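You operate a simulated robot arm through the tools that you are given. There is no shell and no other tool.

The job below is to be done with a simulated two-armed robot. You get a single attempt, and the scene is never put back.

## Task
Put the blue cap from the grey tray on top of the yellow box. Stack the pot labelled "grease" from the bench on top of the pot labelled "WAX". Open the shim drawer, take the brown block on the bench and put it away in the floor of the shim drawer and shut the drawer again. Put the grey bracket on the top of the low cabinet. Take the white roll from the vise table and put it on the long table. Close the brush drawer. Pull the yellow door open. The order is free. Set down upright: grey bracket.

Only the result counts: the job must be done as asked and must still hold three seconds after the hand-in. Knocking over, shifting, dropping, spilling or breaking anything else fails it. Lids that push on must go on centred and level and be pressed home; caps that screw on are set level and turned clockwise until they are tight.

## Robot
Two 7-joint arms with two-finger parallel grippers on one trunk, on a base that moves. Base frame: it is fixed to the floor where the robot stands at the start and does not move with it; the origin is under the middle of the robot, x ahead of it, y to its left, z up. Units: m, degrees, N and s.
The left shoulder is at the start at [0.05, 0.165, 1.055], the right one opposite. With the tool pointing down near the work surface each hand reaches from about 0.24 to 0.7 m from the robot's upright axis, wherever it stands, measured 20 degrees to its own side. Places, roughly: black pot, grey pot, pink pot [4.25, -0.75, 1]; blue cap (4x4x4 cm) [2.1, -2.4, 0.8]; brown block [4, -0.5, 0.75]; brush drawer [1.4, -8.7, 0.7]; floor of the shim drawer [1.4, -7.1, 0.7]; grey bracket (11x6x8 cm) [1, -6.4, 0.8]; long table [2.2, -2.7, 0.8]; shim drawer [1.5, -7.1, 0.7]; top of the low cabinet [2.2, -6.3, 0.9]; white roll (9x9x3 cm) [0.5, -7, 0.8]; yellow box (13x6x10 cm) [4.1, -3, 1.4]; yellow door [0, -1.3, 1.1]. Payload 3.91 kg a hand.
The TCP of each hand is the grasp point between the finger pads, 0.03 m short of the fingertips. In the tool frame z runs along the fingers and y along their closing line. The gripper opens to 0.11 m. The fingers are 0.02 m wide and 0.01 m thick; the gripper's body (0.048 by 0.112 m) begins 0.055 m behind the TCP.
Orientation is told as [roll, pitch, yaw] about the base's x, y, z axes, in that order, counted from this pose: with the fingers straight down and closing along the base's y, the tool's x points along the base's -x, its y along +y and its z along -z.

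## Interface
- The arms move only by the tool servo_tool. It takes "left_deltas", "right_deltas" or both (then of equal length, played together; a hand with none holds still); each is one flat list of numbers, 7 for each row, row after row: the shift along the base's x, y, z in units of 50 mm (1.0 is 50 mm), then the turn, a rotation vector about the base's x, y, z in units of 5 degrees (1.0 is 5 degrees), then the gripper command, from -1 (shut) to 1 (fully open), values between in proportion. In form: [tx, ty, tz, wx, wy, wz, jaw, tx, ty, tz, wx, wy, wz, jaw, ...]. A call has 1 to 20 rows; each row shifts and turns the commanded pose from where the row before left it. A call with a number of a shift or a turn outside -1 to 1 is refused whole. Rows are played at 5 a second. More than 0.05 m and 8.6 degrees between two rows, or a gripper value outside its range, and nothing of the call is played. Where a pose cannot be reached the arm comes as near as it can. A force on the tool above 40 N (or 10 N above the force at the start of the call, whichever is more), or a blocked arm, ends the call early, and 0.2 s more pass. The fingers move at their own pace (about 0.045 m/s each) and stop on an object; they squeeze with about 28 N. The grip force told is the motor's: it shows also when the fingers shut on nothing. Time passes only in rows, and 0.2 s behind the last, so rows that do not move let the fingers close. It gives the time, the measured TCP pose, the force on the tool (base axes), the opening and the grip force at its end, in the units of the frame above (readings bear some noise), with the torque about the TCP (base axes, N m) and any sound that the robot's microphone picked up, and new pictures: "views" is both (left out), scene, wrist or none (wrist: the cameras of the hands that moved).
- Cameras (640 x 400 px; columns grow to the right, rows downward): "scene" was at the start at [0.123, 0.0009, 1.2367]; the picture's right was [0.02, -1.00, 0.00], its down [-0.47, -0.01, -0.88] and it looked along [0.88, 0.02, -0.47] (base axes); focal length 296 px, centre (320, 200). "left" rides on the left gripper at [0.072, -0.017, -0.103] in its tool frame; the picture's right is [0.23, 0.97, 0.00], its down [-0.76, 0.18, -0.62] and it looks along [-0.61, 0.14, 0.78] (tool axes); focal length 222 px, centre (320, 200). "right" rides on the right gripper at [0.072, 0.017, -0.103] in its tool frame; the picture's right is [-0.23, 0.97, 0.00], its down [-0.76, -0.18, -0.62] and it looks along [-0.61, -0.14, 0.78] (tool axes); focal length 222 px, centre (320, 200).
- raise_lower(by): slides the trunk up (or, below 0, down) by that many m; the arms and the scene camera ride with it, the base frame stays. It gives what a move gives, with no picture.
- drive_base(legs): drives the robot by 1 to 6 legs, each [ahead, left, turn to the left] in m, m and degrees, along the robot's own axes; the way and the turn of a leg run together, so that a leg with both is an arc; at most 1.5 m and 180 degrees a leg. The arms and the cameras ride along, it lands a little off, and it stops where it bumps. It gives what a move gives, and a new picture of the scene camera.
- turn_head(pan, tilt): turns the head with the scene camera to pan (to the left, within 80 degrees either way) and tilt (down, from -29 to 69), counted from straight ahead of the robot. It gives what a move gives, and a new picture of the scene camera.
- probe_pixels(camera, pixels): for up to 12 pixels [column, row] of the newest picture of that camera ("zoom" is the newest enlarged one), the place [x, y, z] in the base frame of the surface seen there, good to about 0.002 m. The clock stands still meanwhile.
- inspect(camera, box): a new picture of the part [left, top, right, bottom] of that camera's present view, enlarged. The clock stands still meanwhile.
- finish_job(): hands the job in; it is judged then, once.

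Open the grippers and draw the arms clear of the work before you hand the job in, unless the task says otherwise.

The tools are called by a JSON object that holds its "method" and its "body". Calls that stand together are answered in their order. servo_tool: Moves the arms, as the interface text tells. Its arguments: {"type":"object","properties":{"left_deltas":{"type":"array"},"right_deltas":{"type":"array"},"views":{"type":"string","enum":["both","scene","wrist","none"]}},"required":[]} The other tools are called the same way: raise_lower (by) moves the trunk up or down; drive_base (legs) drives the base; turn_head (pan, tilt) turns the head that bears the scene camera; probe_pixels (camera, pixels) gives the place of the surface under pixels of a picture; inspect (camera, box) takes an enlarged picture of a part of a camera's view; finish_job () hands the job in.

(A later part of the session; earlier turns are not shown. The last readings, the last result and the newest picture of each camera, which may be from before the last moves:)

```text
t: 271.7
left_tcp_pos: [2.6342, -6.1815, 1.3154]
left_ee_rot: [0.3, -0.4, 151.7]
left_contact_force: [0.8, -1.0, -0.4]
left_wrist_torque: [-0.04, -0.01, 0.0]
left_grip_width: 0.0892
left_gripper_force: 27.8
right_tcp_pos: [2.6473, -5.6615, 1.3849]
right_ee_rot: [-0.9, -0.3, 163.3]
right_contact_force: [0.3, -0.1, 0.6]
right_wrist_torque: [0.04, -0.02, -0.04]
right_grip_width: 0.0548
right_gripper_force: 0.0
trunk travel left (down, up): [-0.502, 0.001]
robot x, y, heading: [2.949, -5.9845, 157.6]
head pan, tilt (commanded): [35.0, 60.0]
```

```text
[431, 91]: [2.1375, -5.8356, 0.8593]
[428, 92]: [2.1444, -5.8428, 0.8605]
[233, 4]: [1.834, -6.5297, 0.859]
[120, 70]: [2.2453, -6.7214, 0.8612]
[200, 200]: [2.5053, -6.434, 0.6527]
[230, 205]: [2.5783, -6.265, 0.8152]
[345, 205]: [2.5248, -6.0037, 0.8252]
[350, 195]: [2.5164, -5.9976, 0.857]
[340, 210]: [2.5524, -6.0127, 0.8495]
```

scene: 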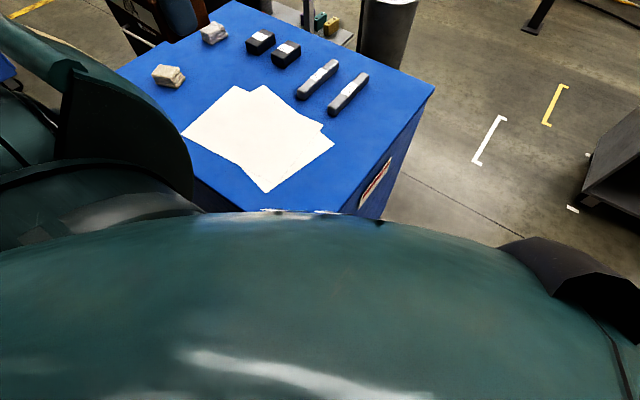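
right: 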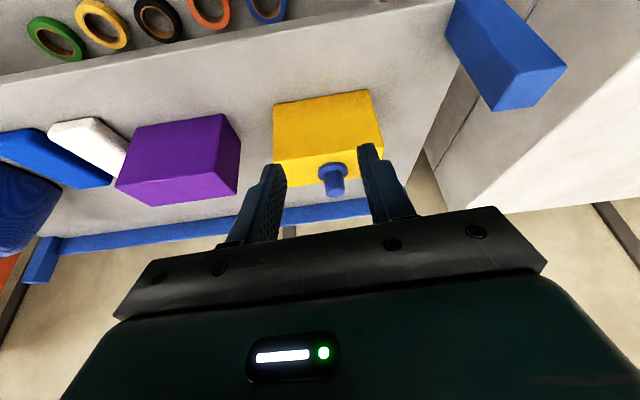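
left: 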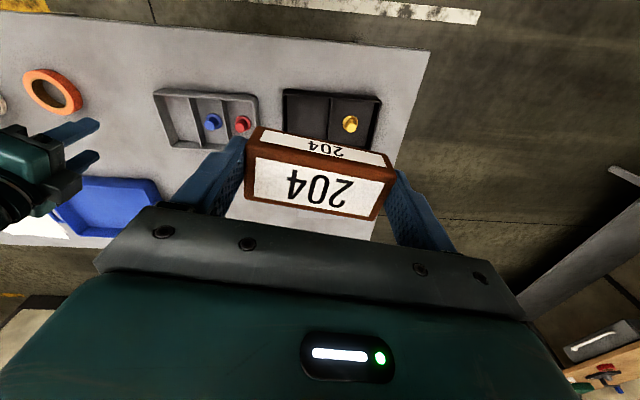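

The cabinet is in place. My base seems asymmetric (little in front, more behind), so I look at it: I tilt the empty right hand 45° backwards to let its camera see my base.

{"method": "servo_tool", "body": {"right_deltas": [0, 0, 0, -0.287, -0.958, 0, 0, 0, 0, 0, -0.287, -0.958, 0, 0, 0, 0, 0, -0.287, -0.958, 0, 0, 0, 0, 0, -0.287, -0.958, 0, 0, 0, 0, 0, -0.287, -0.958, 0, 0, 0, 0, 0, -0.287, -0.958, 0, 0, 0, 0, 0, -0.287, -0.958, 0, 0, 0, 0, 0, -0.287, -0.958, 0, 0, 0, 0, 0, -0.287, -0.958, 0, 0], "views": "wrist"}}

```text
t: 273.7
left_tcp_pos: [2.635, -6.1813, 1.3163]
left_ee_rot: [0.3, -0.4, 151.8]
left_contact_force: [-0.8, 0.6, 0.2]
left_wrist_torque: [0.02, -0.02, -0.02]
left_grip_width: 0.0892
left_gripper_force: 28.0
right_tcp_pos: [2.6679, -5.6752, 1.3539]
right_ee_rot: [-1.0, 34.9, 163.3]
right_contact_force: [0.3, 0.7, -0.1]
right_wrist_torque: [-0.02, 0.01, 0.01]
right_grip_width: 0.0553
right_gripper_force: 0.0
right hand out of reach, approached as far as the arm can: row 7, 8, 9
trunk travel left (down, up): [-0.502, 0.001]
robot x, y, heading: [2.9463, -5.9827, 157.8]
head pan, tilt (commanded): [35.0, 60.0]
```

right: 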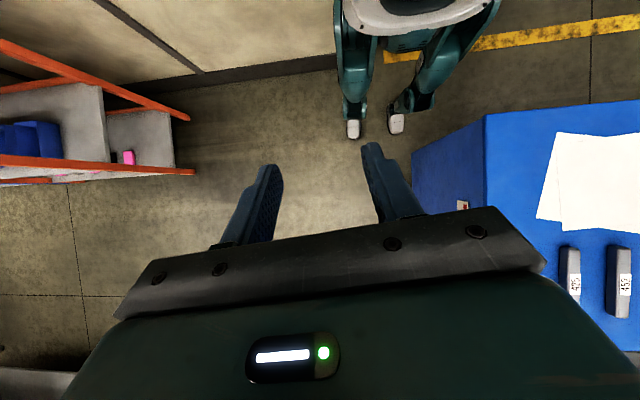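

I see my own two legs: toes at (353,130),(397,125), with the wall to the left/behind and the cabinet to the right. I probe them.

{"method": "probe_pixels", "body": {"camera": "right", "pixels": [[353, 128], [397, 124], [345, 60], [480, 40], [425, 100], [350, 100], [335, 62], [300, 72], [413, 155], [455, 135], [430, 60], [485, 115]]}}

{"method": "inspect", "body": {"camera": "right", "box": [280, 0, 520, 150]}}

```text
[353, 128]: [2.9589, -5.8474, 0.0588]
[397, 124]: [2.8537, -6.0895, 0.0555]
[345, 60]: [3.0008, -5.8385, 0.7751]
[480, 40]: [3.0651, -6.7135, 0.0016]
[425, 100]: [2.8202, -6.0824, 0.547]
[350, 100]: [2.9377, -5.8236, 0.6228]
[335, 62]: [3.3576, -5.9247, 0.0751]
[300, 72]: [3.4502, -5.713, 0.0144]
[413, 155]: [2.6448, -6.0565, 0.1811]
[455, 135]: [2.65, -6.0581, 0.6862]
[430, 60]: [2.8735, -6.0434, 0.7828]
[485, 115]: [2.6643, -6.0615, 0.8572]
```

```text
2.67 times, centred on (400, 75) of right
```

zoom: 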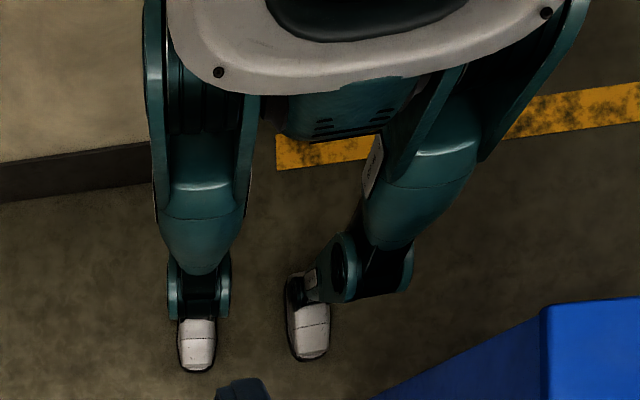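

My legs are slim, but the body seems to count as ~0.29 m radius; the gap is ~0.58 m. I test how near to the wall I can get: a bit right (north), then backwards.

{"method": "drive_base", "body": {"legs": [[0, -0.1, 0], [-0.09, 0, 0]]}}

```text
t: 275.9
left_tcp_pos: [2.7347, -6.1138, 1.316]
left_ee_rot: [0.3, -0.4, 151.6]
left_contact_force: [-0.6, 1.1, -0.1]
left_wrist_torque: [0.0, -0.06, 0.0]
left_grip_width: 0.0889
left_gripper_force: 27.6
right_tcp_pos: [2.7697, -5.6089, 1.354]
right_ee_rot: [-1.0, 34.8, 163.3]
right_contact_force: [-0.9, -0.3, -0.3]
right_wrist_torque: [0.0, -0.03, 0.01]
right_grip_width: 0.055
right_gripper_force: 0.0
trunk travel left (down, up): [-0.502, 0.001]
robot x, y, heading: [3.0475, -5.9191, 157.5]
head pan, tilt (commanded): [35.0, 60.0]
stopped in leg 2: the robot was blocked; the commanded pose is now the measured one
```

scene: 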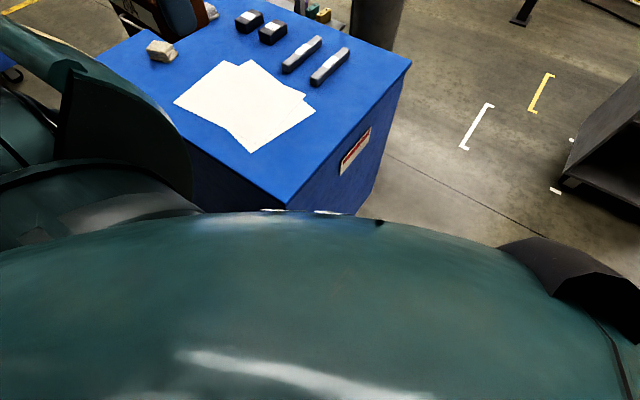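

I can approach the wall to 0.288 m, so the body just fits the 0.583 m gap (≈3 mm each side). I try sliding left exactly along the wall in small legs.

{"method": "drive_base", "body": {"legs": [[0.004, 0.05, 0], [0.001, 0.1, 0]]}}

```text
t: 278.2
left_tcp_pos: [2.673, -6.2487, 1.3151]
left_ee_rot: [0.2, -0.5, 151.6]
left_contact_force: [-0.7, -0.2, -1.1]
left_wrist_torque: [-0.04, 0.03, 0.0]
left_grip_width: 0.0892
left_gripper_force: 28.2
right_tcp_pos: [2.709, -5.743, 1.3547]
right_ee_rot: [-1.0, 34.7, 163.3]
right_contact_force: [-0.6, -1.4, 0.0]
right_wrist_torque: [-0.01, 0.0, -0.04]
right_grip_width: 0.0549
right_gripper_force: 0.1
trunk travel left (down, up): [-0.502, 0.001]
robot x, y, heading: [2.9877, -6.0538, 157.6]
head pan, tilt (commanded): [35.0, 60.0]
```

scene: 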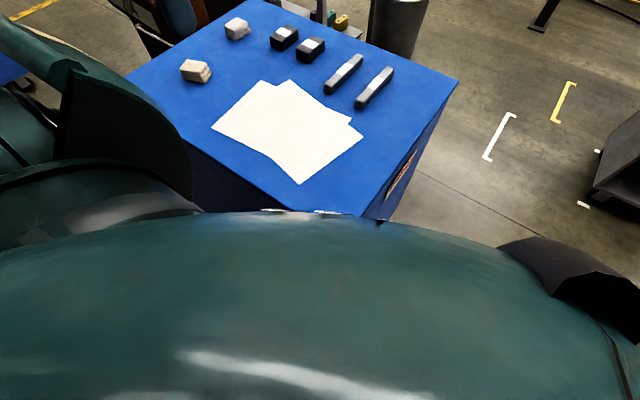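

It passes: I am now beyond the wall's end. I continue left, easing slightly away from the cabinet.

{"method": "drive_base", "body": {"legs": [[0.0, 0.1, 0], [-0.03, 0.15, 0], [-0.03, 0.3, 0]]}}

```text
t: 284.0
left_tcp_pos: [2.5184, -6.7705, 1.3151]
left_ee_rot: [0.1, -0.4, 151.6]
left_contact_force: [0.2, 0.2, -1.8]
left_wrist_torque: [0.0, -0.02, 0.03]
left_grip_width: 0.0892
left_gripper_force: 28.2
right_tcp_pos: [2.5549, -6.2649, 1.3532]
right_ee_rot: [-1.0, 34.8, 163.2]
right_contact_force: [0.1, 0.1, 0.0]
right_wrist_torque: [0.0, 0.01, 0.0]
right_grip_width: 0.0548
right_gripper_force: 0.1
trunk travel left (down, up): [-0.502, 0.001]
robot x, y, heading: [2.8325, -6.5761, 157.4]
head pan, tilt (commanded): [35.0, 60.0]
```

scene: 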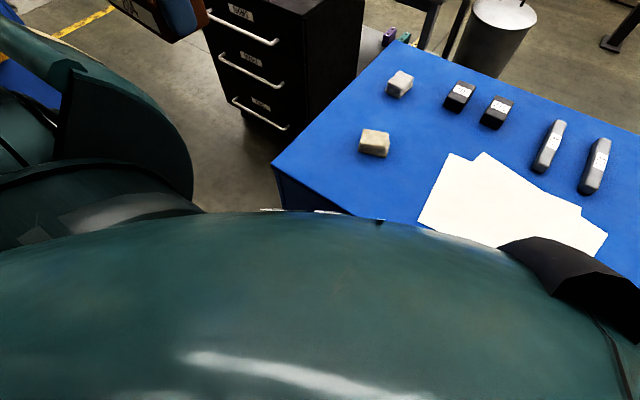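

I am through the gap. The black cabinet's drawers with white handles and labels come into view. I move left 0.85 m more to face it.

{"method": "drive_base", "body": {"legs": [[0, 0.85, 0]]}}

{"method": "turn_head", "body": {"pan": 0, "tilt": 38}}

```text
t: 291.8
left_tcp_pos: [2.2069, -7.549, 1.3161]
left_ee_rot: [0.2, -0.5, 152.4]
left_contact_force: [-0.1, 0.4, -1.3]
left_wrist_torque: [-0.02, 0.03, 0.01]
left_grip_width: 0.0893
left_gripper_force: 28.7
right_tcp_pos: [2.2355, -7.0441, 1.355]
right_ee_rot: [-0.9, 34.8, 164.0]
right_contact_force: [0.1, 0.3, -0.1]
right_wrist_torque: [0.02, 0.05, 0.01]
right_grip_width: 0.0549
right_gripper_force: 0.0
trunk travel left (down, up): [-0.502, 0.001]
robot x, y, heading: [2.5168, -7.3494, 158.4]
head pan, tilt (commanded): [35.0, 60.0]
```

scene: 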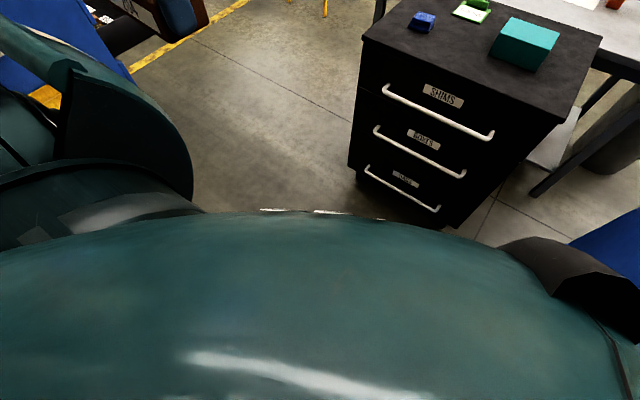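

```text
t: 292.8
left_tcp_pos: [2.2078, -7.5496, 1.3149]
left_ee_rot: [0.1, -0.5, 152.4]
left_contact_force: [-1.1, 0.5, -1.1]
left_wrist_torque: [-0.02, -0.02, 0.0]
left_grip_width: 0.0893
left_gripper_force: 28.0
right_tcp_pos: [2.2364, -7.0432, 1.3544]
right_ee_rot: [-1.1, 34.8, 164.1]
right_contact_force: [-0.5, 0.2, 0.0]
right_wrist_torque: [-0.05, -0.03, -0.02]
right_grip_width: 0.0551
right_gripper_force: 0.1
trunk travel left (down, up): [-0.502, 0.001]
robot x, y, heading: [2.5224, -7.3473, 158.3]
head pan, tilt (commanded): [0.0, 38.0]
```

scene: 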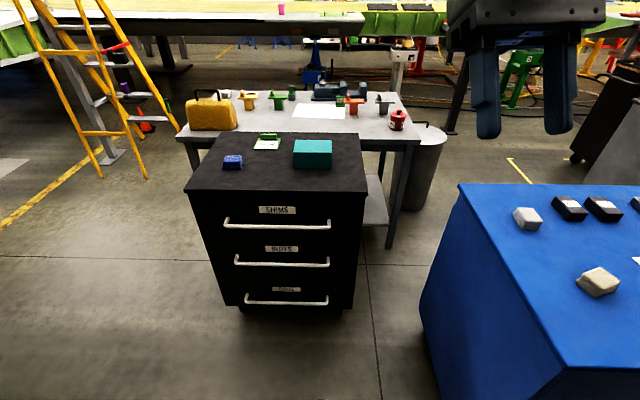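

The top drawer is labelled SHIMS with a white bar handle from (226,222) to (330,226). I zoom and probe.

{"method": "inspect", "body": {"camera": "scene", "box": [175, 120, 375, 320]}}

{"method": "probe_pixels", "body": {"camera": "scene", "pixels": [[229, 225], [277, 226], [327, 226], [277, 210], [187, 188], [365, 190], [232, 162], [313, 165], [277, 238], [265, 263], [355, 137], [220, 132]]}}

```text
2.00 times, centred on (275, 220) of scene
```

zoom: 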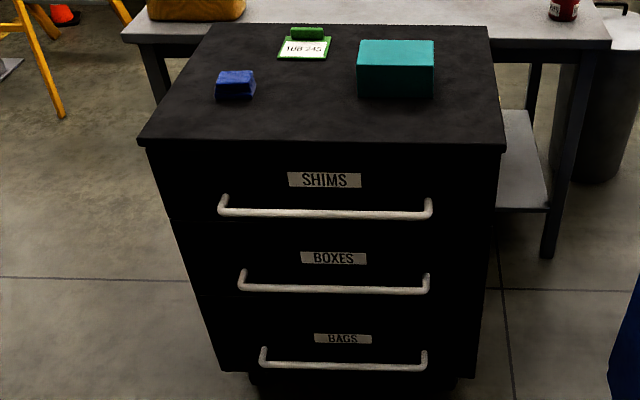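

```text
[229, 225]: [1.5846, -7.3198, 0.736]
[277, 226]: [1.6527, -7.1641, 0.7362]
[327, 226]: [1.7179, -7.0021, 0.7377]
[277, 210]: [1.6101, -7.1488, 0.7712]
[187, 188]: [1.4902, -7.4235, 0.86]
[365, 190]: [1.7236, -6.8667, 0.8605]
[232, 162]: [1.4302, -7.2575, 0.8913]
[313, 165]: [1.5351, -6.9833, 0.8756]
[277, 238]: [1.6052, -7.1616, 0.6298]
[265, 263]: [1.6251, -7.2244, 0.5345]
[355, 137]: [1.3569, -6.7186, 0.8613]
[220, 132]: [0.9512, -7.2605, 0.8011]
```

SHIMS handle: centre (1.653,-7.164), z=0.737, ~45 mm off the face; face normal (0.922,-0.387). My plan is to hook the bar with the right hand's fingers from above and pull. I bring the right hand to a 25° forward tilt.

{"method": "servo_tool", "body": {"right_deltas": [0, 0, 0, 0.2756, 0.9613, 0, 0, 0, 0, 0, 0.2756, 0.9613, 0, 0, 0, 0, 0, 0.2756, 0.9613, 0, 0, 0, 0, 0, 0.2756, 0.9613, 0, 0, 0, 0, 0, 0.2756, 0.9613, 0, 0, 0, 0, 0, 0.2756, 0.9613, 0, 0, 0, 0, 0, 0.2756, 0.9613, 0, 0, 0, 0, 0, 0.2756, 0.9613, 0, 0, 0, 0, 0, 0.2756, 0.9613, 0, 0, 0, 0, 0, 0.2756, 0.9613, 0, 0, 0, 0, 0, 0.2756, 0.9613, 0, 0, 0, 0, 0, 0.2756, 0.9613, 0, 0], "views": "none"}}

{"method": "drive_base", "body": {"legs": [[0.305, 0.162, -1.1]]}}

{"method": "raise_lower", "body": {"by": -0.22}}

{"method": "turn_head", "body": {"pan": 0, "tilt": 50}}

```text
t: 295.4
left_tcp_pos: [2.2065, -7.5492, 1.3169]
left_ee_rot: [0.2, -0.5, 152.4]
left_contact_force: [0.3, -0.2, -0.6]
left_wrist_torque: [-0.01, 0.0, 0.0]
left_grip_width: 0.0891
left_gripper_force: 28.0
right_tcp_pos: [2.2355, -7.0416, 1.3548]
right_ee_rot: [-0.9, -25.3, 164.0]
right_contact_force: [0.0, -0.2, 0.2]
right_wrist_torque: [0.01, 0.04, 0.01]
right_grip_width: 0.055
right_gripper_force: 0.0
trunk travel left (down, up): [-0.502, 0.001]
robot x, y, heading: [2.5215, -7.3493, 158.3]
head pan, tilt (commanded): [0.0, 38.0]
```

```text
t: 297.6
left_tcp_pos: [1.8595, -7.5814, 1.3154]
left_ee_rot: [0.2, -0.5, 151.4]
left_contact_force: [0.6, 0.0, -1.6]
left_wrist_torque: [0.05, -0.04, 0.02]
left_grip_width: 0.0894
left_gripper_force: 28.1
right_tcp_pos: [1.8976, -7.0753, 1.3538]
right_ee_rot: [-1.1, -25.2, 162.9]
right_contact_force: [0.2, 0.2, -1.0]
right_wrist_torque: [0.0, 0.04, 0.01]
right_grip_width: 0.0551
right_gripper_force: 0.1
trunk travel left (down, up): [-0.502, 0.001]
robot x, y, heading: [2.1772, -7.3868, 157.3]
head pan, tilt (commanded): [0.0, 38.0]
```

scene: 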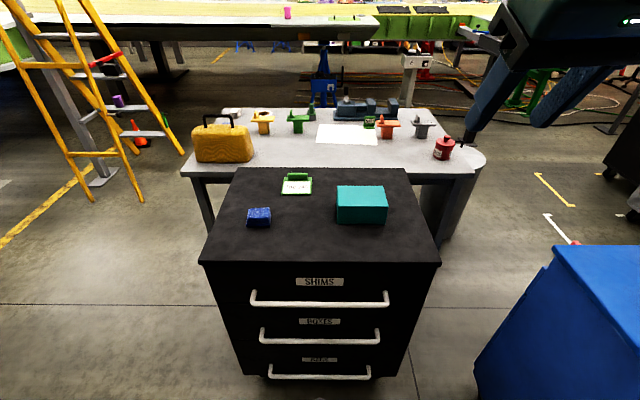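

```text
t: 299.9
left_tcp_pos: [1.8599, -7.5809, 1.0971]
left_ee_rot: [0.1, -0.5, 151.4]
left_contact_force: [-0.6, 0.7, -0.9]
left_wrist_torque: [-0.02, 0.0, -0.01]
left_grip_width: 0.0894
left_gripper_force: 28.8
right_tcp_pos: [1.8982, -7.0762, 1.1336]
right_ee_rot: [-1.1, -25.3, 163.0]
right_contact_force: [-0.2, 0.5, 0.0]
right_wrist_torque: [-0.02, 0.02, -0.03]
right_grip_width: 0.055
right_gripper_force: 0.1
trunk travel left (down, up): [-0.282, 0.221]
robot x, y, heading: [2.1766, -7.3843, 157.1]
head pan, tilt (commanded): [0.0, 38.0]
```

```text
t: 300.7
left_tcp_pos: [1.8606, -7.5812, 1.095]
left_ee_rot: [0.2, -0.5, 151.4]
left_contact_force: [0.7, 0.7, -1.6]
left_wrist_torque: [0.0, 0.01, -0.03]
left_grip_width: 0.089
left_gripper_force: 28.2
right_tcp_pos: [1.899, -7.0754, 1.1332]
right_ee_rot: [-1.1, -25.4, 163.0]
right_contact_force: [0.0, 0.2, 0.0]
right_wrist_torque: [0.0, 0.01, 0.01]
right_grip_width: 0.0551
right_gripper_force: 0.1
trunk travel left (down, up): [-0.282, 0.221]
robot x, y, heading: [2.1755, -7.389, 157.3]
head pan, tilt (commanded): [0.0, 50.0]
```

scene: 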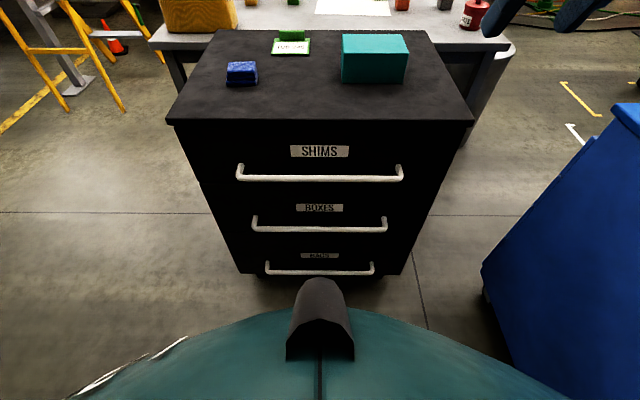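

I probe the SHIMS handle more precisely from here.

{"method": "inspect", "body": {"camera": "scene", "box": [220, 115, 420, 235]}}

{"method": "probe_pixels", "body": {"camera": "scene", "pixels": [[320, 178], [245, 178], [395, 179], [320, 172], [238, 168], [402, 168], [320, 160], [320, 190], [320, 125], [320, 117], [290, 178], [350, 178]]}}

```text
3.20 times, centred on (320, 175) of scene
```

zoom: 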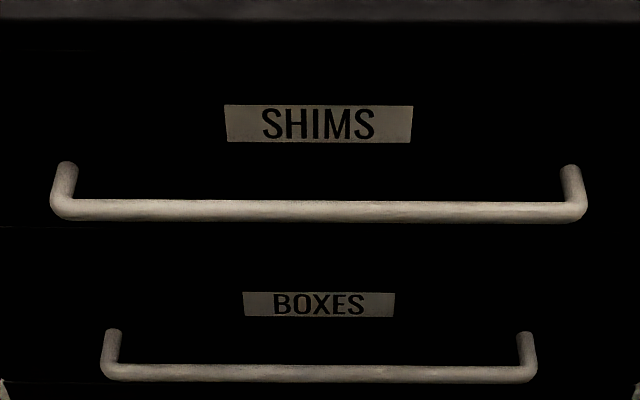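

```text
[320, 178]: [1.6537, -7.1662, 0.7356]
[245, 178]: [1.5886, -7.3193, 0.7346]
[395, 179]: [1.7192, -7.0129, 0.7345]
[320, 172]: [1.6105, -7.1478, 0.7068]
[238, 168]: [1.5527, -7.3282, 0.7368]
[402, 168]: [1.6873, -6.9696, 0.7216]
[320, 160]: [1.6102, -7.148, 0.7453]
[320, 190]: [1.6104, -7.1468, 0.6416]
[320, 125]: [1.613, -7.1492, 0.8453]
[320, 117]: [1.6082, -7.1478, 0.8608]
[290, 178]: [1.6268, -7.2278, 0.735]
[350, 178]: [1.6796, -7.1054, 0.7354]
```

Bar: Ø~12 mm, centre ~41 mm off the face, z≈0.733. I bring the right hand (16° tilt, yaw 157°) to just above the gap between bar and face, right of centre.

{"method": "servo_tool", "body": {"right_deltas": [-0.68, -0.051, -0.58, -0.105, -0.237, -0.166, 0, -0.68, -0.051, -0.58, -0.105, -0.237, -0.166, 0, -0.68, -0.051, -0.58, -0.105, -0.237, -0.166, 0, -0.68, -0.051, -0.58, -0.105, -0.237, -0.166, 0, -0.68, -0.051, -0.58, -0.105, -0.237, -0.166, 0, -0.68, -0.051, -0.58, -0.105, -0.237, -0.166, 0, -0.68, -0.051, -0.58, -0.105, -0.237, -0.166, 0]}}

```text
t: 302.3
left_tcp_pos: [1.8601, -7.5821, 1.095]
left_ee_rot: [0.3, -0.5, 151.4]
left_contact_force: [0.7, 0.6, -0.6]
left_wrist_torque: [0.01, 0.0, -0.02]
left_grip_width: 0.0892
left_gripper_force: 28.1
right_tcp_pos: [1.6579, -7.0906, 0.9299]
right_ee_rot: [-0.4, -16.1, 156.8]
right_contact_force: [-0.3, 0.0, 0.2]
right_wrist_torque: [-0.01, -0.03, -0.02]
right_grip_width: 0.055
right_gripper_force: 0.0
trunk travel left (down, up): [-0.282, 0.221]
robot x, y, heading: [2.1744, -7.3878, 157.2]
head pan, tilt (commanded): [0.0, 50.0]
```

scene: 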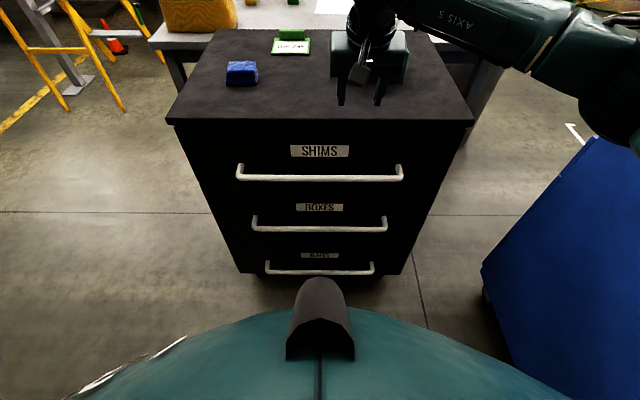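
right: 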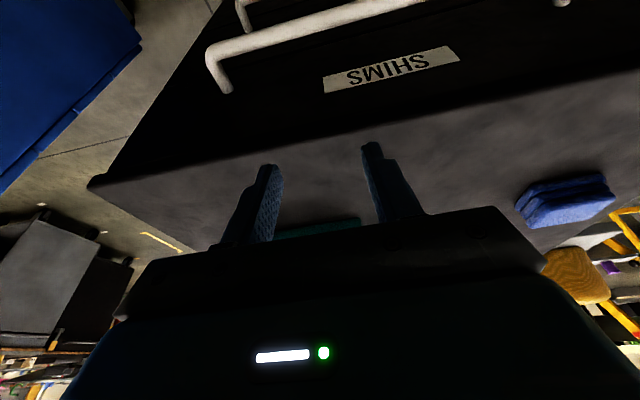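

TCP is 22 mm off the face. I descend to z≈0.80 (tips still above the bar) and check clearances.

{"method": "servo_tool", "body": {"right_deltas": [0.02, -0.008, -0.65, 0, 0, 0, 0, 0.02, -0.008, -0.65, 0, 0, 0, 0, 0.02, -0.008, -0.65, 0, 0, 0, 0, 0.01, -0.004, -0.65, 0, 0, 0, 0]}}

{"method": "inspect", "body": {"camera": "scene", "box": [280, 100, 440, 210]}}

```text
t: 303.3
left_tcp_pos: [1.8596, -7.5808, 1.0956]
left_ee_rot: [0.3, -0.6, 151.4]
left_contact_force: [0.5, 0.4, -1.2]
left_wrist_torque: [0.0, 0.01, 0.01]
left_grip_width: 0.0891
left_gripper_force: 28.1
right_tcp_pos: [1.6632, -7.0908, 0.7982]
right_ee_rot: [-0.4, -16.2, 156.8]
right_contact_force: [-1.1, -0.6, -0.4]
right_wrist_torque: [-0.02, 0.03, 0.02]
right_grip_width: 0.0551
right_gripper_force: 0.0
trunk travel left (down, up): [-0.282, 0.221]
robot x, y, heading: [2.1724, -7.3834, 157.3]
head pan, tilt (commanded): [0.0, 50.0]
```

scene: 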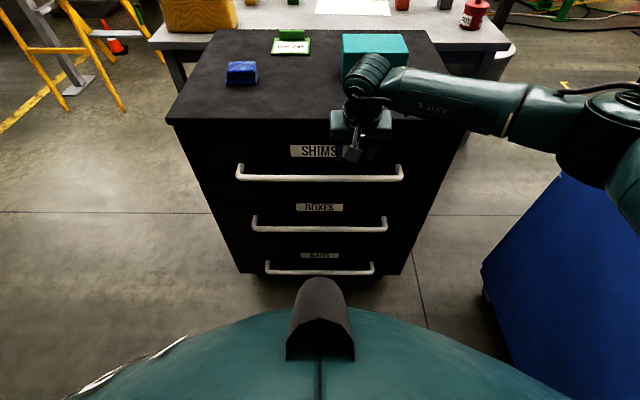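
right: 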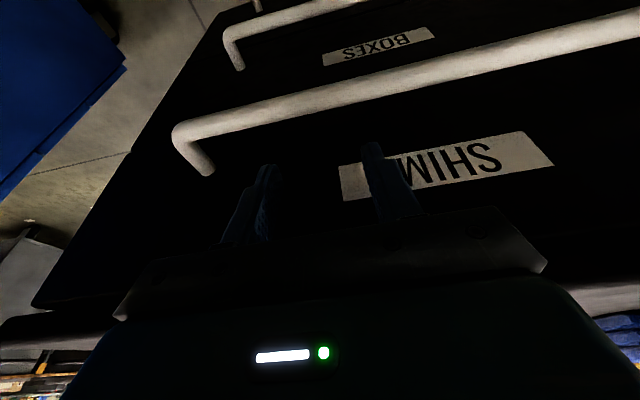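

```text
3.64 times, centred on (360, 155) of scene
```

zoom: 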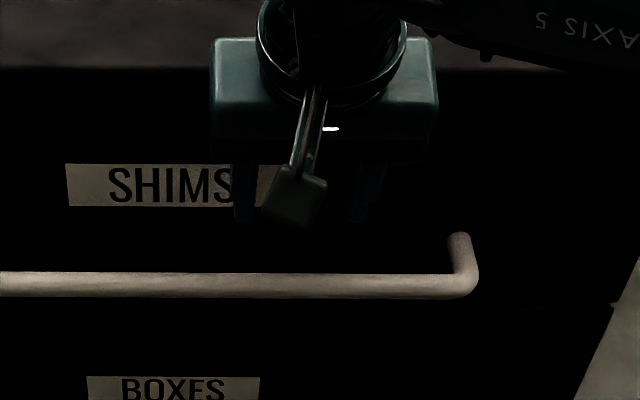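

No contact so far, fingertips heading into the gap behind the bar. I lower to z≈0.747.

{"method": "servo_tool", "body": {"right_deltas": [-0.02, 0.008, -0.34, 0, 0, 0, 0, -0.01, 0.004, -0.34, 0, 0, 0, 0, 0, 0, -0.34, 0, 0, 0, 0]}}

{"method": "inspect", "body": {"camera": "right", "box": [140, 60, 540, 310]}}

```text
t: 303.8
left_tcp_pos: [1.8631, -7.5817, 1.097]
left_ee_rot: [0.1, -0.6, 151.2]
left_contact_force: [0.7, -0.2, -1.1]
left_wrist_torque: [-0.01, -0.03, -0.01]
left_grip_width: 0.0894
left_gripper_force: 27.8
right_tcp_pos: [1.6599, -7.0918, 0.791]
right_ee_rot: [0.1, -17.7, 156.7]
right_contact_force: [12.6, -3.1, 19.2]
right_wrist_torque: [0.66, 1.16, -0.28]
right_grip_width: 0.0549
right_gripper_force: 0.1
trunk travel left (down, up): [-0.282, 0.221]
robot x, y, heading: [2.1754, -7.3863, 157.1]
head pan, tilt (commanded): [0.0, 50.0]
stopped in row 2 (right hand): the force on the tool passed its limit at 56 N (the readings are from after the stop); the commanded pose is now the measured one
```

scene: 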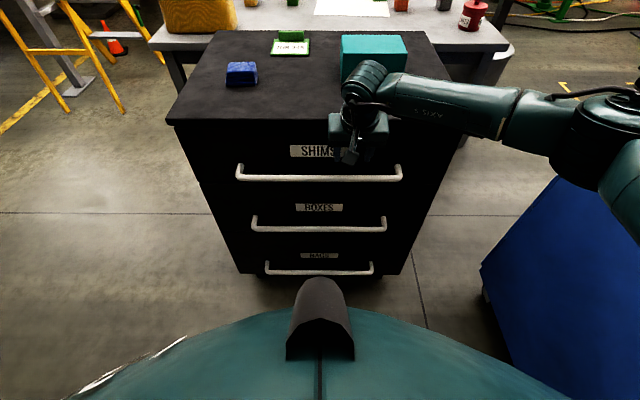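
right: 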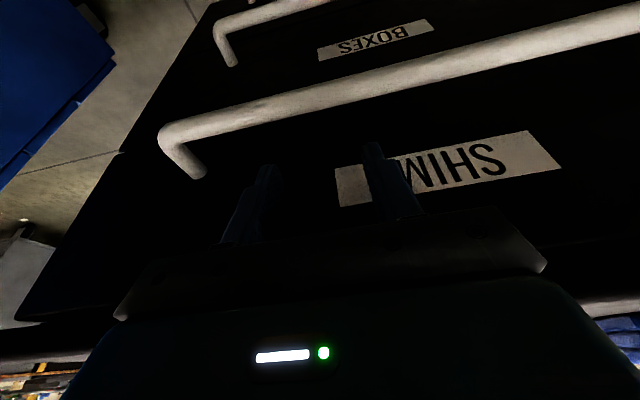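

```text
1.60 times, centred on (340, 185) of right
```

zoom: 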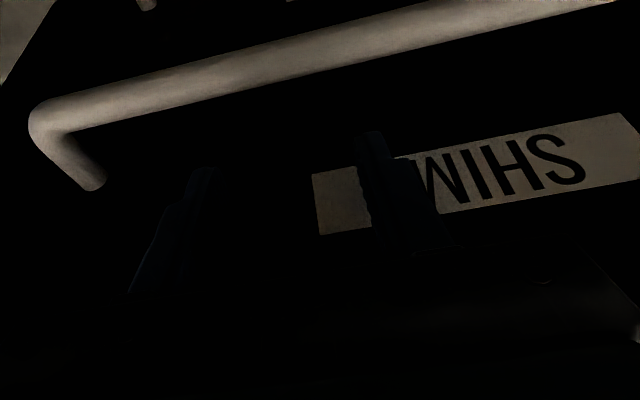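

Contact at z=0.79: the housing touches the cabinet's top edge, so more tilt is needed. I back out upwards and tilt the hand to 30°.

{"method": "servo_tool", "body": {"right_deltas": [0.553, -0.232, 0.3, 0, 0, 0, 0, 0.553, -0.232, 0.6, 0, 0, 0, 0, 0, 0, 0, 0.323, 0.754, 0, 0, 0, 0, 0, 0.323, 0.754, 0, 0, 0, 0, 0, 0.323, 0.754, 0, 0]}}

```text
t: 305.0
left_tcp_pos: [1.8608, -7.5805, 1.0966]
left_ee_rot: [0.2, -0.4, 151.3]
left_contact_force: [0.3, 0.3, -1.2]
left_wrist_torque: [0.05, -0.02, -0.06]
left_grip_width: 0.089
left_gripper_force: 28.6
right_tcp_pos: [1.7131, -7.1135, 0.8313]
right_ee_rot: [0.0, -29.5, 156.6]
right_contact_force: [-0.6, 0.2, -0.2]
right_wrist_torque: [0.02, -0.02, -0.02]
right_grip_width: 0.055
right_gripper_force: 0.0
trunk travel left (down, up): [-0.282, 0.221]
robot x, y, heading: [2.175, -7.386, 157.1]
head pan, tilt (commanded): [0.0, 50.0]
```

scene: 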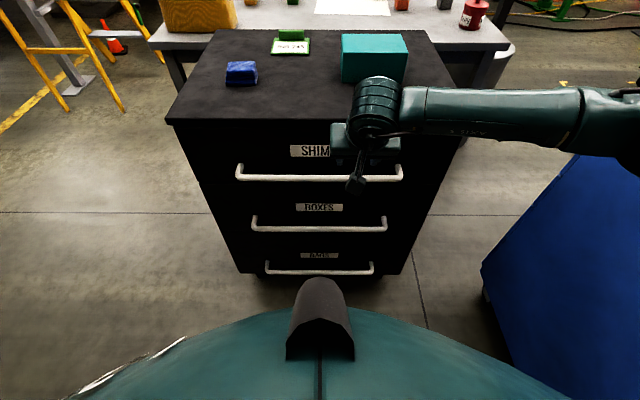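
right: 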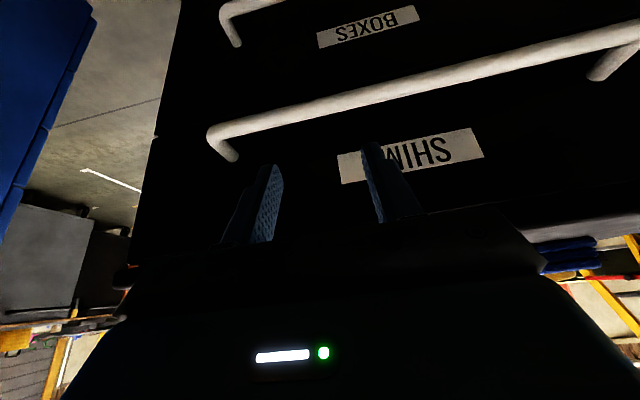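

TCP is 81 mm off the face at z=0.831, tilt 29.5°. I slide the fingertips into the gap along the tool axis.

{"method": "servo_tool", "body": {"right_deltas": [-0.23, 0.0966, -0.337, 0, 0, 0, 0, -0.21, 0.088, -0.337, 0, 0, 0, 0, -0.19, 0.08, -0.337, 0, 0, 0, 0, -0.18, 0.0756, -0.337, 0, 0, 0, 0, -0.18, 0.0756, -0.337, 0, 0, 0, 0]}}

{"method": "inspect", "body": {"camera": "right", "box": [140, 60, 540, 310]}}

```text
t: 306.2
left_tcp_pos: [1.8598, -7.5809, 1.0946]
left_ee_rot: [0.3, -0.6, 151.3]
left_contact_force: [-0.3, -0.7, -0.3]
left_wrist_torque: [0.04, -0.01, -0.01]
left_grip_width: 0.0892
left_gripper_force: 28.0
right_tcp_pos: [1.6619, -7.0926, 0.7475]
right_ee_rot: [0.0, -29.4, 156.7]
right_contact_force: [0.5, 0.8, 0.5]
right_wrist_torque: [0.02, 0.0, -0.03]
right_grip_width: 0.0549
right_gripper_force: 0.0
trunk travel left (down, up): [-0.282, 0.221]
robot x, y, heading: [2.1736, -7.3866, 157.2]
head pan, tilt (commanded): [0.0, 50.0]
```

scene: 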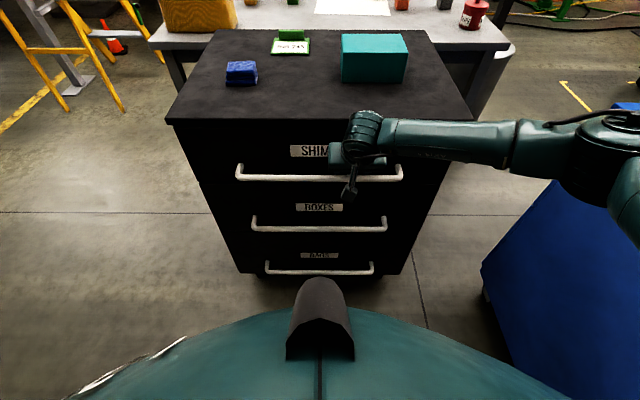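
right: 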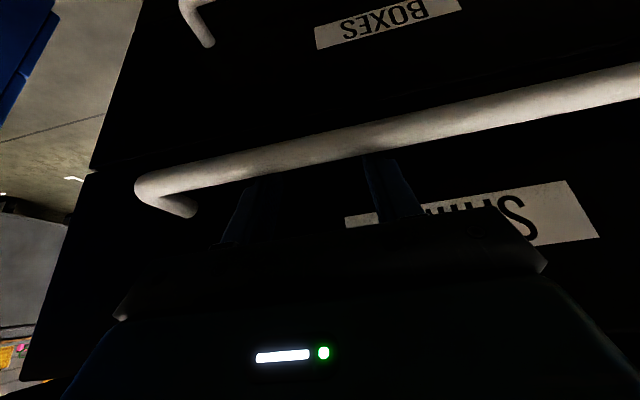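

```text
1.60 times, centred on (340, 185) of right
```

zoom: 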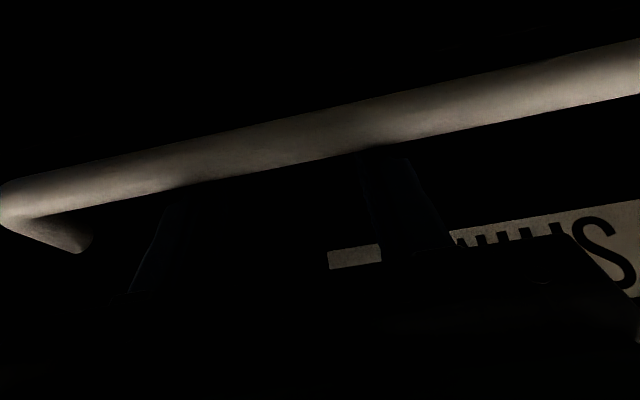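

The bar now occludes my fingertips: they are hooked behind it without contact. I pull along the face normal, first 8 cm.

{"method": "servo_tool", "body": {"right_deltas": [0.277, -0.116, 0, 0, 0, 0, 0, 0.369, -0.155, 0, 0, 0, 0, 0, 0.369, -0.155, 0, 0, 0, 0, 0, 0.369, -0.155, 0, 0, 0, 0, 0]}}

```text
t: 307.2
left_tcp_pos: [1.8608, -7.5804, 1.096]
left_ee_rot: [0.2, -0.5, 151.3]
left_contact_force: [0.1, 0.2, -1.4]
left_wrist_torque: [-0.01, -0.02, 0.0]
left_grip_width: 0.0893
left_gripper_force: 27.6
right_tcp_pos: [1.7319, -7.1217, 0.7478]
right_ee_rot: [0.0, -29.5, 156.7]
right_contact_force: [-0.5, 0.0, 0.6]
right_wrist_torque: [0.0, 0.02, 0.01]
right_grip_width: 0.0549
right_gripper_force: 0.1
trunk travel left (down, up): [-0.282, 0.221]
robot x, y, heading: [2.1773, -7.3889, 157.0]
head pan, tilt (commanded): [0.0, 50.0]
```

scene: 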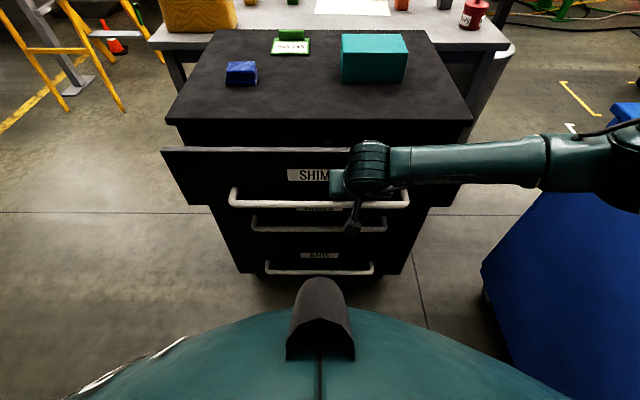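
right: 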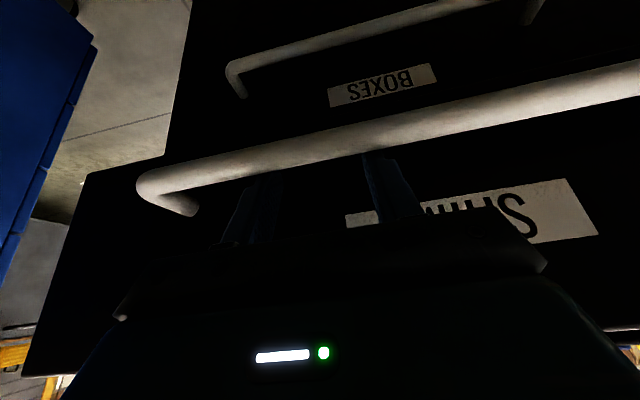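

The drawer slides easily. I pull about 18 cm more.

{"method": "servo_tool", "body": {"right_deltas": [0.369, -0.155, 0, 0, 0, 0, 0, 0.369, -0.155, 0, 0, 0, 0, 0, 0.369, -0.155, 0, 0, 0, 0, 0, 0.369, -0.155, 0, 0, 0, 0, 0, 0.369, -0.155, 0, 0, 0, 0, 0, 0.369, -0.155, 0, 0, 0, 0, 0, 0.369, -0.155, 0, 0, 0, 0, 0, 0.369, -0.155, 0, 0, 0, 0, 0, 0.277, -0.116, 0, 0, 0, 0, 0]}}

```text
t: 309.2
left_tcp_pos: [1.8607, -7.5818, 1.096]
left_ee_rot: [0.2, -0.5, 151.3]
left_contact_force: [0.6, 0.3, -0.5]
left_wrist_torque: [0.02, 0.0, 0.03]
left_grip_width: 0.0892
left_gripper_force: 27.9
right_tcp_pos: [1.8938, -7.1874, 0.7453]
right_ee_rot: [-0.1, -29.4, 156.6]
right_contact_force: [0.3, -0.1, -0.1]
right_wrist_torque: [0.0, -0.01, 0.01]
right_grip_width: 0.0549
right_gripper_force: 0.1
trunk travel left (down, up): [-0.282, 0.221]
robot x, y, heading: [2.1755, -7.3872, 157.2]
head pan, tilt (commanded): [0.0, 50.0]
```

scene: 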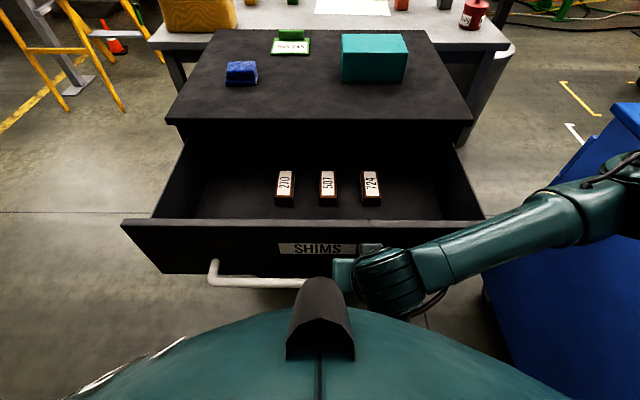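
right: 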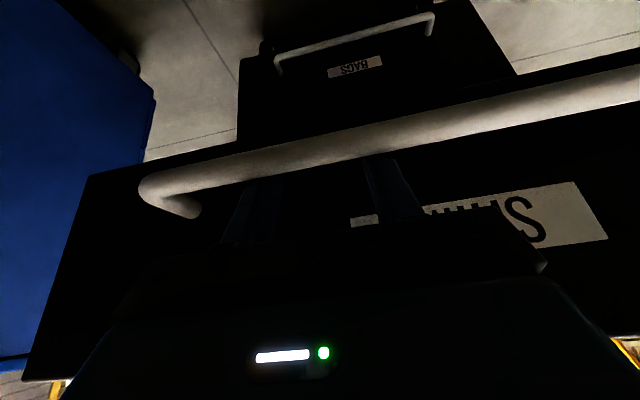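

The drawer is open ~0.25 m with three blocks inside; free floor is at left around (225,190). I probe the floor, walls and blocks.

{"method": "probe_pixels", "body": {"camera": "scene", "pixels": [[230, 195], [215, 210], [225, 175], [180, 195], [165, 200], [276, 200], [285, 172], [250, 222], [200, 222], [185, 150], [320, 222], [240, 185]]}}

{"method": "inspect", "body": {"camera": "scene", "box": [110, 110, 330, 250]}}

```text
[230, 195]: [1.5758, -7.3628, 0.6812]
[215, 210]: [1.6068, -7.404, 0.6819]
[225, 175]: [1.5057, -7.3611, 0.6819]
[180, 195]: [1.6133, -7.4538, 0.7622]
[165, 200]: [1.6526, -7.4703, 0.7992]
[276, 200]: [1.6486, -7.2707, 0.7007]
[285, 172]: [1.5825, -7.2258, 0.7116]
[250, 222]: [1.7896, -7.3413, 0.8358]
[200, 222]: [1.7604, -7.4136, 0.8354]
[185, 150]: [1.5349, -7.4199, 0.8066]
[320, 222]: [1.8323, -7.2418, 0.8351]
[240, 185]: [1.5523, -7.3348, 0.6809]
```

```text
2.86 times, centred on (220, 180) of scene
```

zoom: 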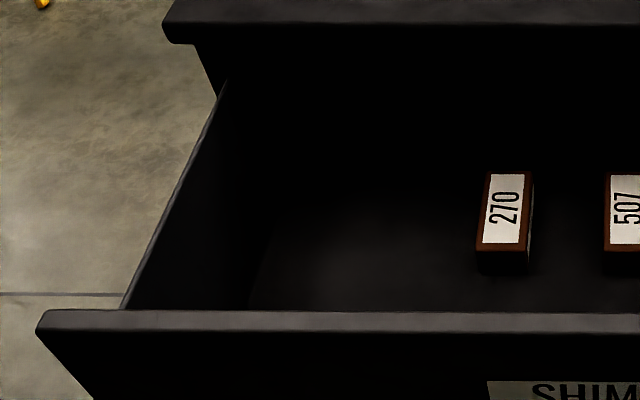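

Drawer floor z=0.681; I will lay the block at about (1.643,-7.368), left of block 270. I bring the left hand above that point at z=0.95.

{"method": "servo_tool", "body": {"left_deltas": [-0.545, 0.535, -0.363, 0, 0, 0.148, -1, -0.545, 0.535, -0.363, 0, 0, 0.148, -1, -0.545, 0.535, -0.363, 0, 0, 0.148, -1, -0.545, 0.535, -0.363, 0, 0, 0.148, -1, -0.545, 0.535, -0.363, 0, 0, 0.148, -1, -0.545, 0.535, -0.363, 0, 0, 0.148, -1, -0.545, 0.535, -0.363, 0, 0, 0.148, -1, -0.545, 0.535, -0.363, 0, 0, 0.148, -1]}}

```text
t: 311.0
left_tcp_pos: [1.6423, -7.3654, 0.9514]
left_ee_rot: [0.1, -0.4, 157.3]
left_contact_force: [0.2, 0.3, -1.5]
left_wrist_torque: [0.0, -0.05, 0.03]
left_grip_width: 0.0889
left_gripper_force: 28.4
right_tcp_pos: [1.8922, -7.1873, 0.7445]
right_ee_rot: [-0.1, -29.5, 156.6]
right_contact_force: [0.8, -0.2, 0.5]
right_wrist_torque: [-0.03, 0.0, 0.01]
right_grip_width: 0.0549
right_gripper_force: 0.1
trunk travel left (down, up): [-0.282, 0.221]
robot x, y, heading: [2.1763, -7.3847, 157.2]
head pan, tilt (commanded): [0.0, 50.0]
```

scene: 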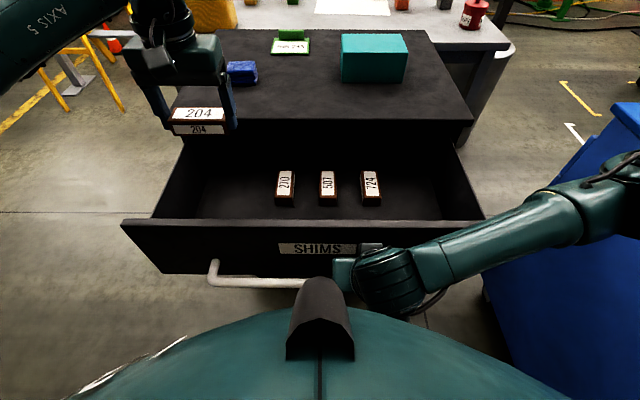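
left: 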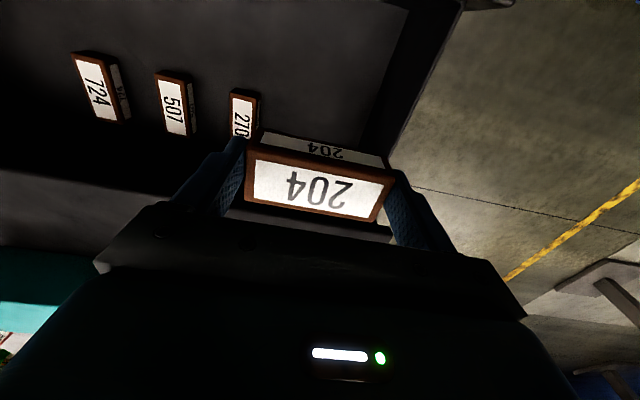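

Position is good. I lower the block into the drawer to about 18 mm above the floor.

{"method": "servo_tool", "body": {"left_deltas": [0.01, 0, -0.72, 0, 0, 0, -1, 0, 0, -0.72, 0, 0, 0, -1, 0, 0, -0.72, 0, 0, 0, -1, 0, 0, -0.72, 0, 0, 0, -1, 0, 0, -0.72, 0, 0, 0, -1, 0, 0, -0.72, 0, 0, 0, -1]}}

```text
t: 312.4
left_tcp_pos: [1.6429, -7.3667, 0.7325]
left_ee_rot: [0.2, -0.5, 157.3]
left_contact_force: [-0.1, 0.2, -1.1]
left_wrist_torque: [0.02, 0.0, 0.02]
left_grip_width: 0.0892
left_gripper_force: 27.9
right_tcp_pos: [1.8917, -7.1869, 0.745]
right_ee_rot: [0.0, -29.5, 156.7]
right_contact_force: [0.5, -0.5, -0.3]
right_wrist_torque: [-0.02, 0.0, 0.0]
right_grip_width: 0.0549
right_gripper_force: 0.1
trunk travel left (down, up): [-0.282, 0.221]
robot x, y, heading: [2.1756, -7.3862, 156.8]
head pan, tilt (commanded): [0.0, 50.0]
```

scene: 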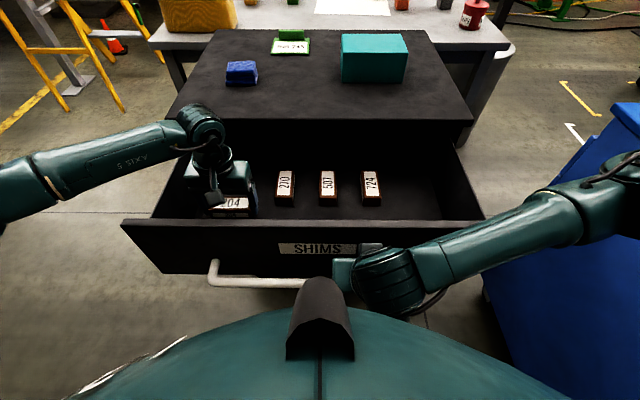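
left: 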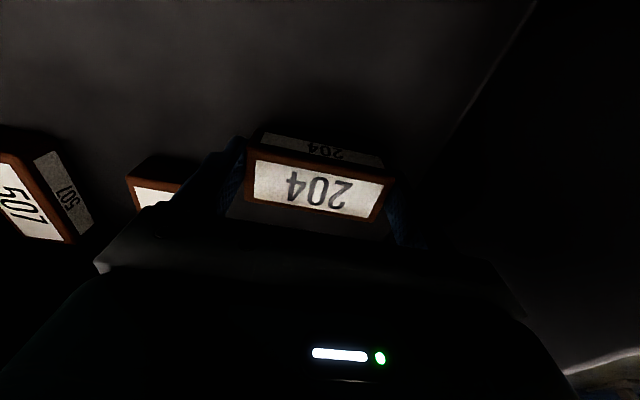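

15 mm remain. I lower gently until contact.

{"method": "servo_tool", "body": {"left_deltas": [0, 0, -0.15, 0, 0, 0, -1, 0, 0, -0.1, 0, 0, 0, -1, 0, 0, -0.04, 0, 0, 0, -1, 0, 0, -0.03, 0, 0, 0, -1, 0, 0, 0, 0, 0, 0, -1], "views": "none"}}

```text
t: 313.6
left_tcp_pos: [1.6436, -7.3683, 0.7192]
left_ee_rot: [0.2, -0.5, 157.2]
left_contact_force: [0.1, 0.0, -0.2]
left_wrist_torque: [-0.04, -0.02, -0.02]
left_grip_width: 0.0893
left_gripper_force: 27.7
right_tcp_pos: [1.8934, -7.1876, 0.7455]
right_ee_rot: [0.0, -29.5, 156.7]
right_contact_force: [-0.3, -0.2, 0.9]
right_wrist_torque: [-0.02, 0.02, -0.02]
right_grip_width: 0.0548
right_gripper_force: 0.1
trunk travel left (down, up): [-0.282, 0.221]
robot x, y, heading: [2.1713, -7.3869, 157.1]
head pan, tilt (commanded): [0.0, 50.0]
```

Not clearly in contact yet; I go down another 2 mm in small rows.

{"method": "servo_tool", "body": {"left_deltas": [0, 0, -0.03, 0, 0, 0, -1, 0, 0, -0.03, 0, 0, 0, -1, 0, 0, 0, 0, 0, 0, -1], "views": "none"}}

```text
t: 314.4
left_tcp_pos: [1.6416, -7.3673, 0.7179]
left_ee_rot: [0.2, -0.7, 157.3]
left_contact_force: [-1.7, -1.8, 16.4]
left_wrist_torque: [0.42, -0.19, 0.05]
left_grip_width: 0.0892
left_gripper_force: 27.7
right_tcp_pos: [1.8945, -7.1876, 0.7472]
right_ee_rot: [0.0, -29.6, 156.7]
right_contact_force: [0.1, -0.6, -0.4]
right_wrist_torque: [-0.02, 0.01, -0.02]
right_grip_width: 0.0552
right_gripper_force: 0.1
trunk travel left (down, up): [-0.282, 0.221]
robot x, y, heading: [2.1786, -7.3855, 157.1]
head pan, tilt (commanded): [0.0, 50.0]
```

Contact (16 N). I open the left gripper and lift it out straight up.

{"method": "servo_tool", "body": {"left_deltas": [0, 0, 0.02, 0, 0, 0, 0.8, 0, 0, 0.02, 0, 0, 0, 0.85, 0, 0, 0, 0, 0, 0, 0.85, 0, 0, 0.3, 0, 0, 0, 0.85, 0, 0, 0.7, 0, 0, 0, 0.85, 0, 0, 0.9, 0, 0, 0, 0.85, 0, 0, 0.9, 0, 0, 0, 0.85, 0, 0, 0.9, 0, 0, 0, 0.85, 0, 0, 0.9, 0, 0, 0, 0.85, 0.4, -0.2, 0.5, 0, 0, 0, 0.85]}}

{"method": "inspect", "body": {"camera": "scene", "box": [110, 110, 400, 260]}}

```text
t: 316.6
left_tcp_pos: [1.6615, -7.3772, 0.9722]
left_ee_rot: [0.2, -0.5, 157.3]
left_contact_force: [-0.3, 0.7, -0.6]
left_wrist_torque: [0.03, 0.02, -0.02]
left_grip_width: 0.1017
left_gripper_force: 0.1
right_tcp_pos: [1.8938, -7.1868, 0.7451]
right_ee_rot: [0.0, -29.5, 156.7]
right_contact_force: [0.0, 0.0, -0.3]
right_wrist_torque: [-0.02, 0.01, 0.01]
right_grip_width: 0.0553
right_gripper_force: 0.0
trunk travel left (down, up): [-0.282, 0.221]
robot x, y, heading: [2.1728, -7.386, 157.1]
head pan, tilt (commanded): [0.0, 50.0]
```

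scene: 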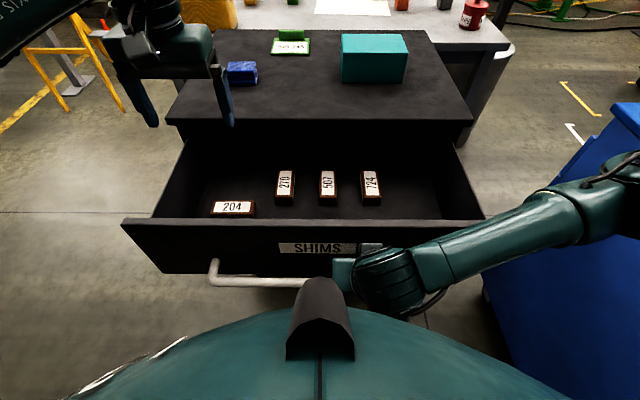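
left: 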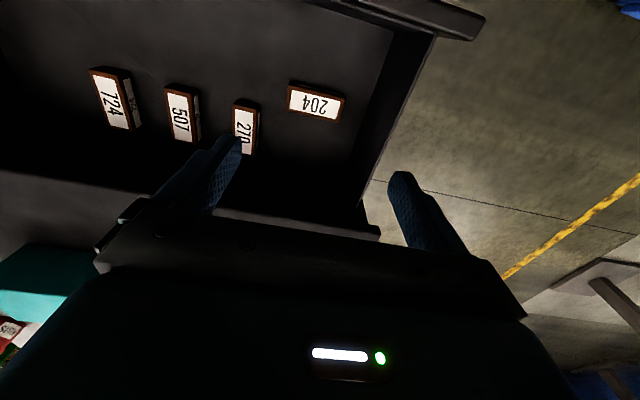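

```text
2.21 times, centred on (255, 185) of scene
```

zoom: 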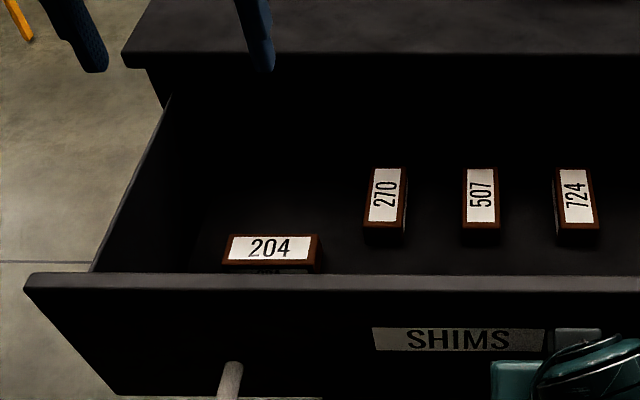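

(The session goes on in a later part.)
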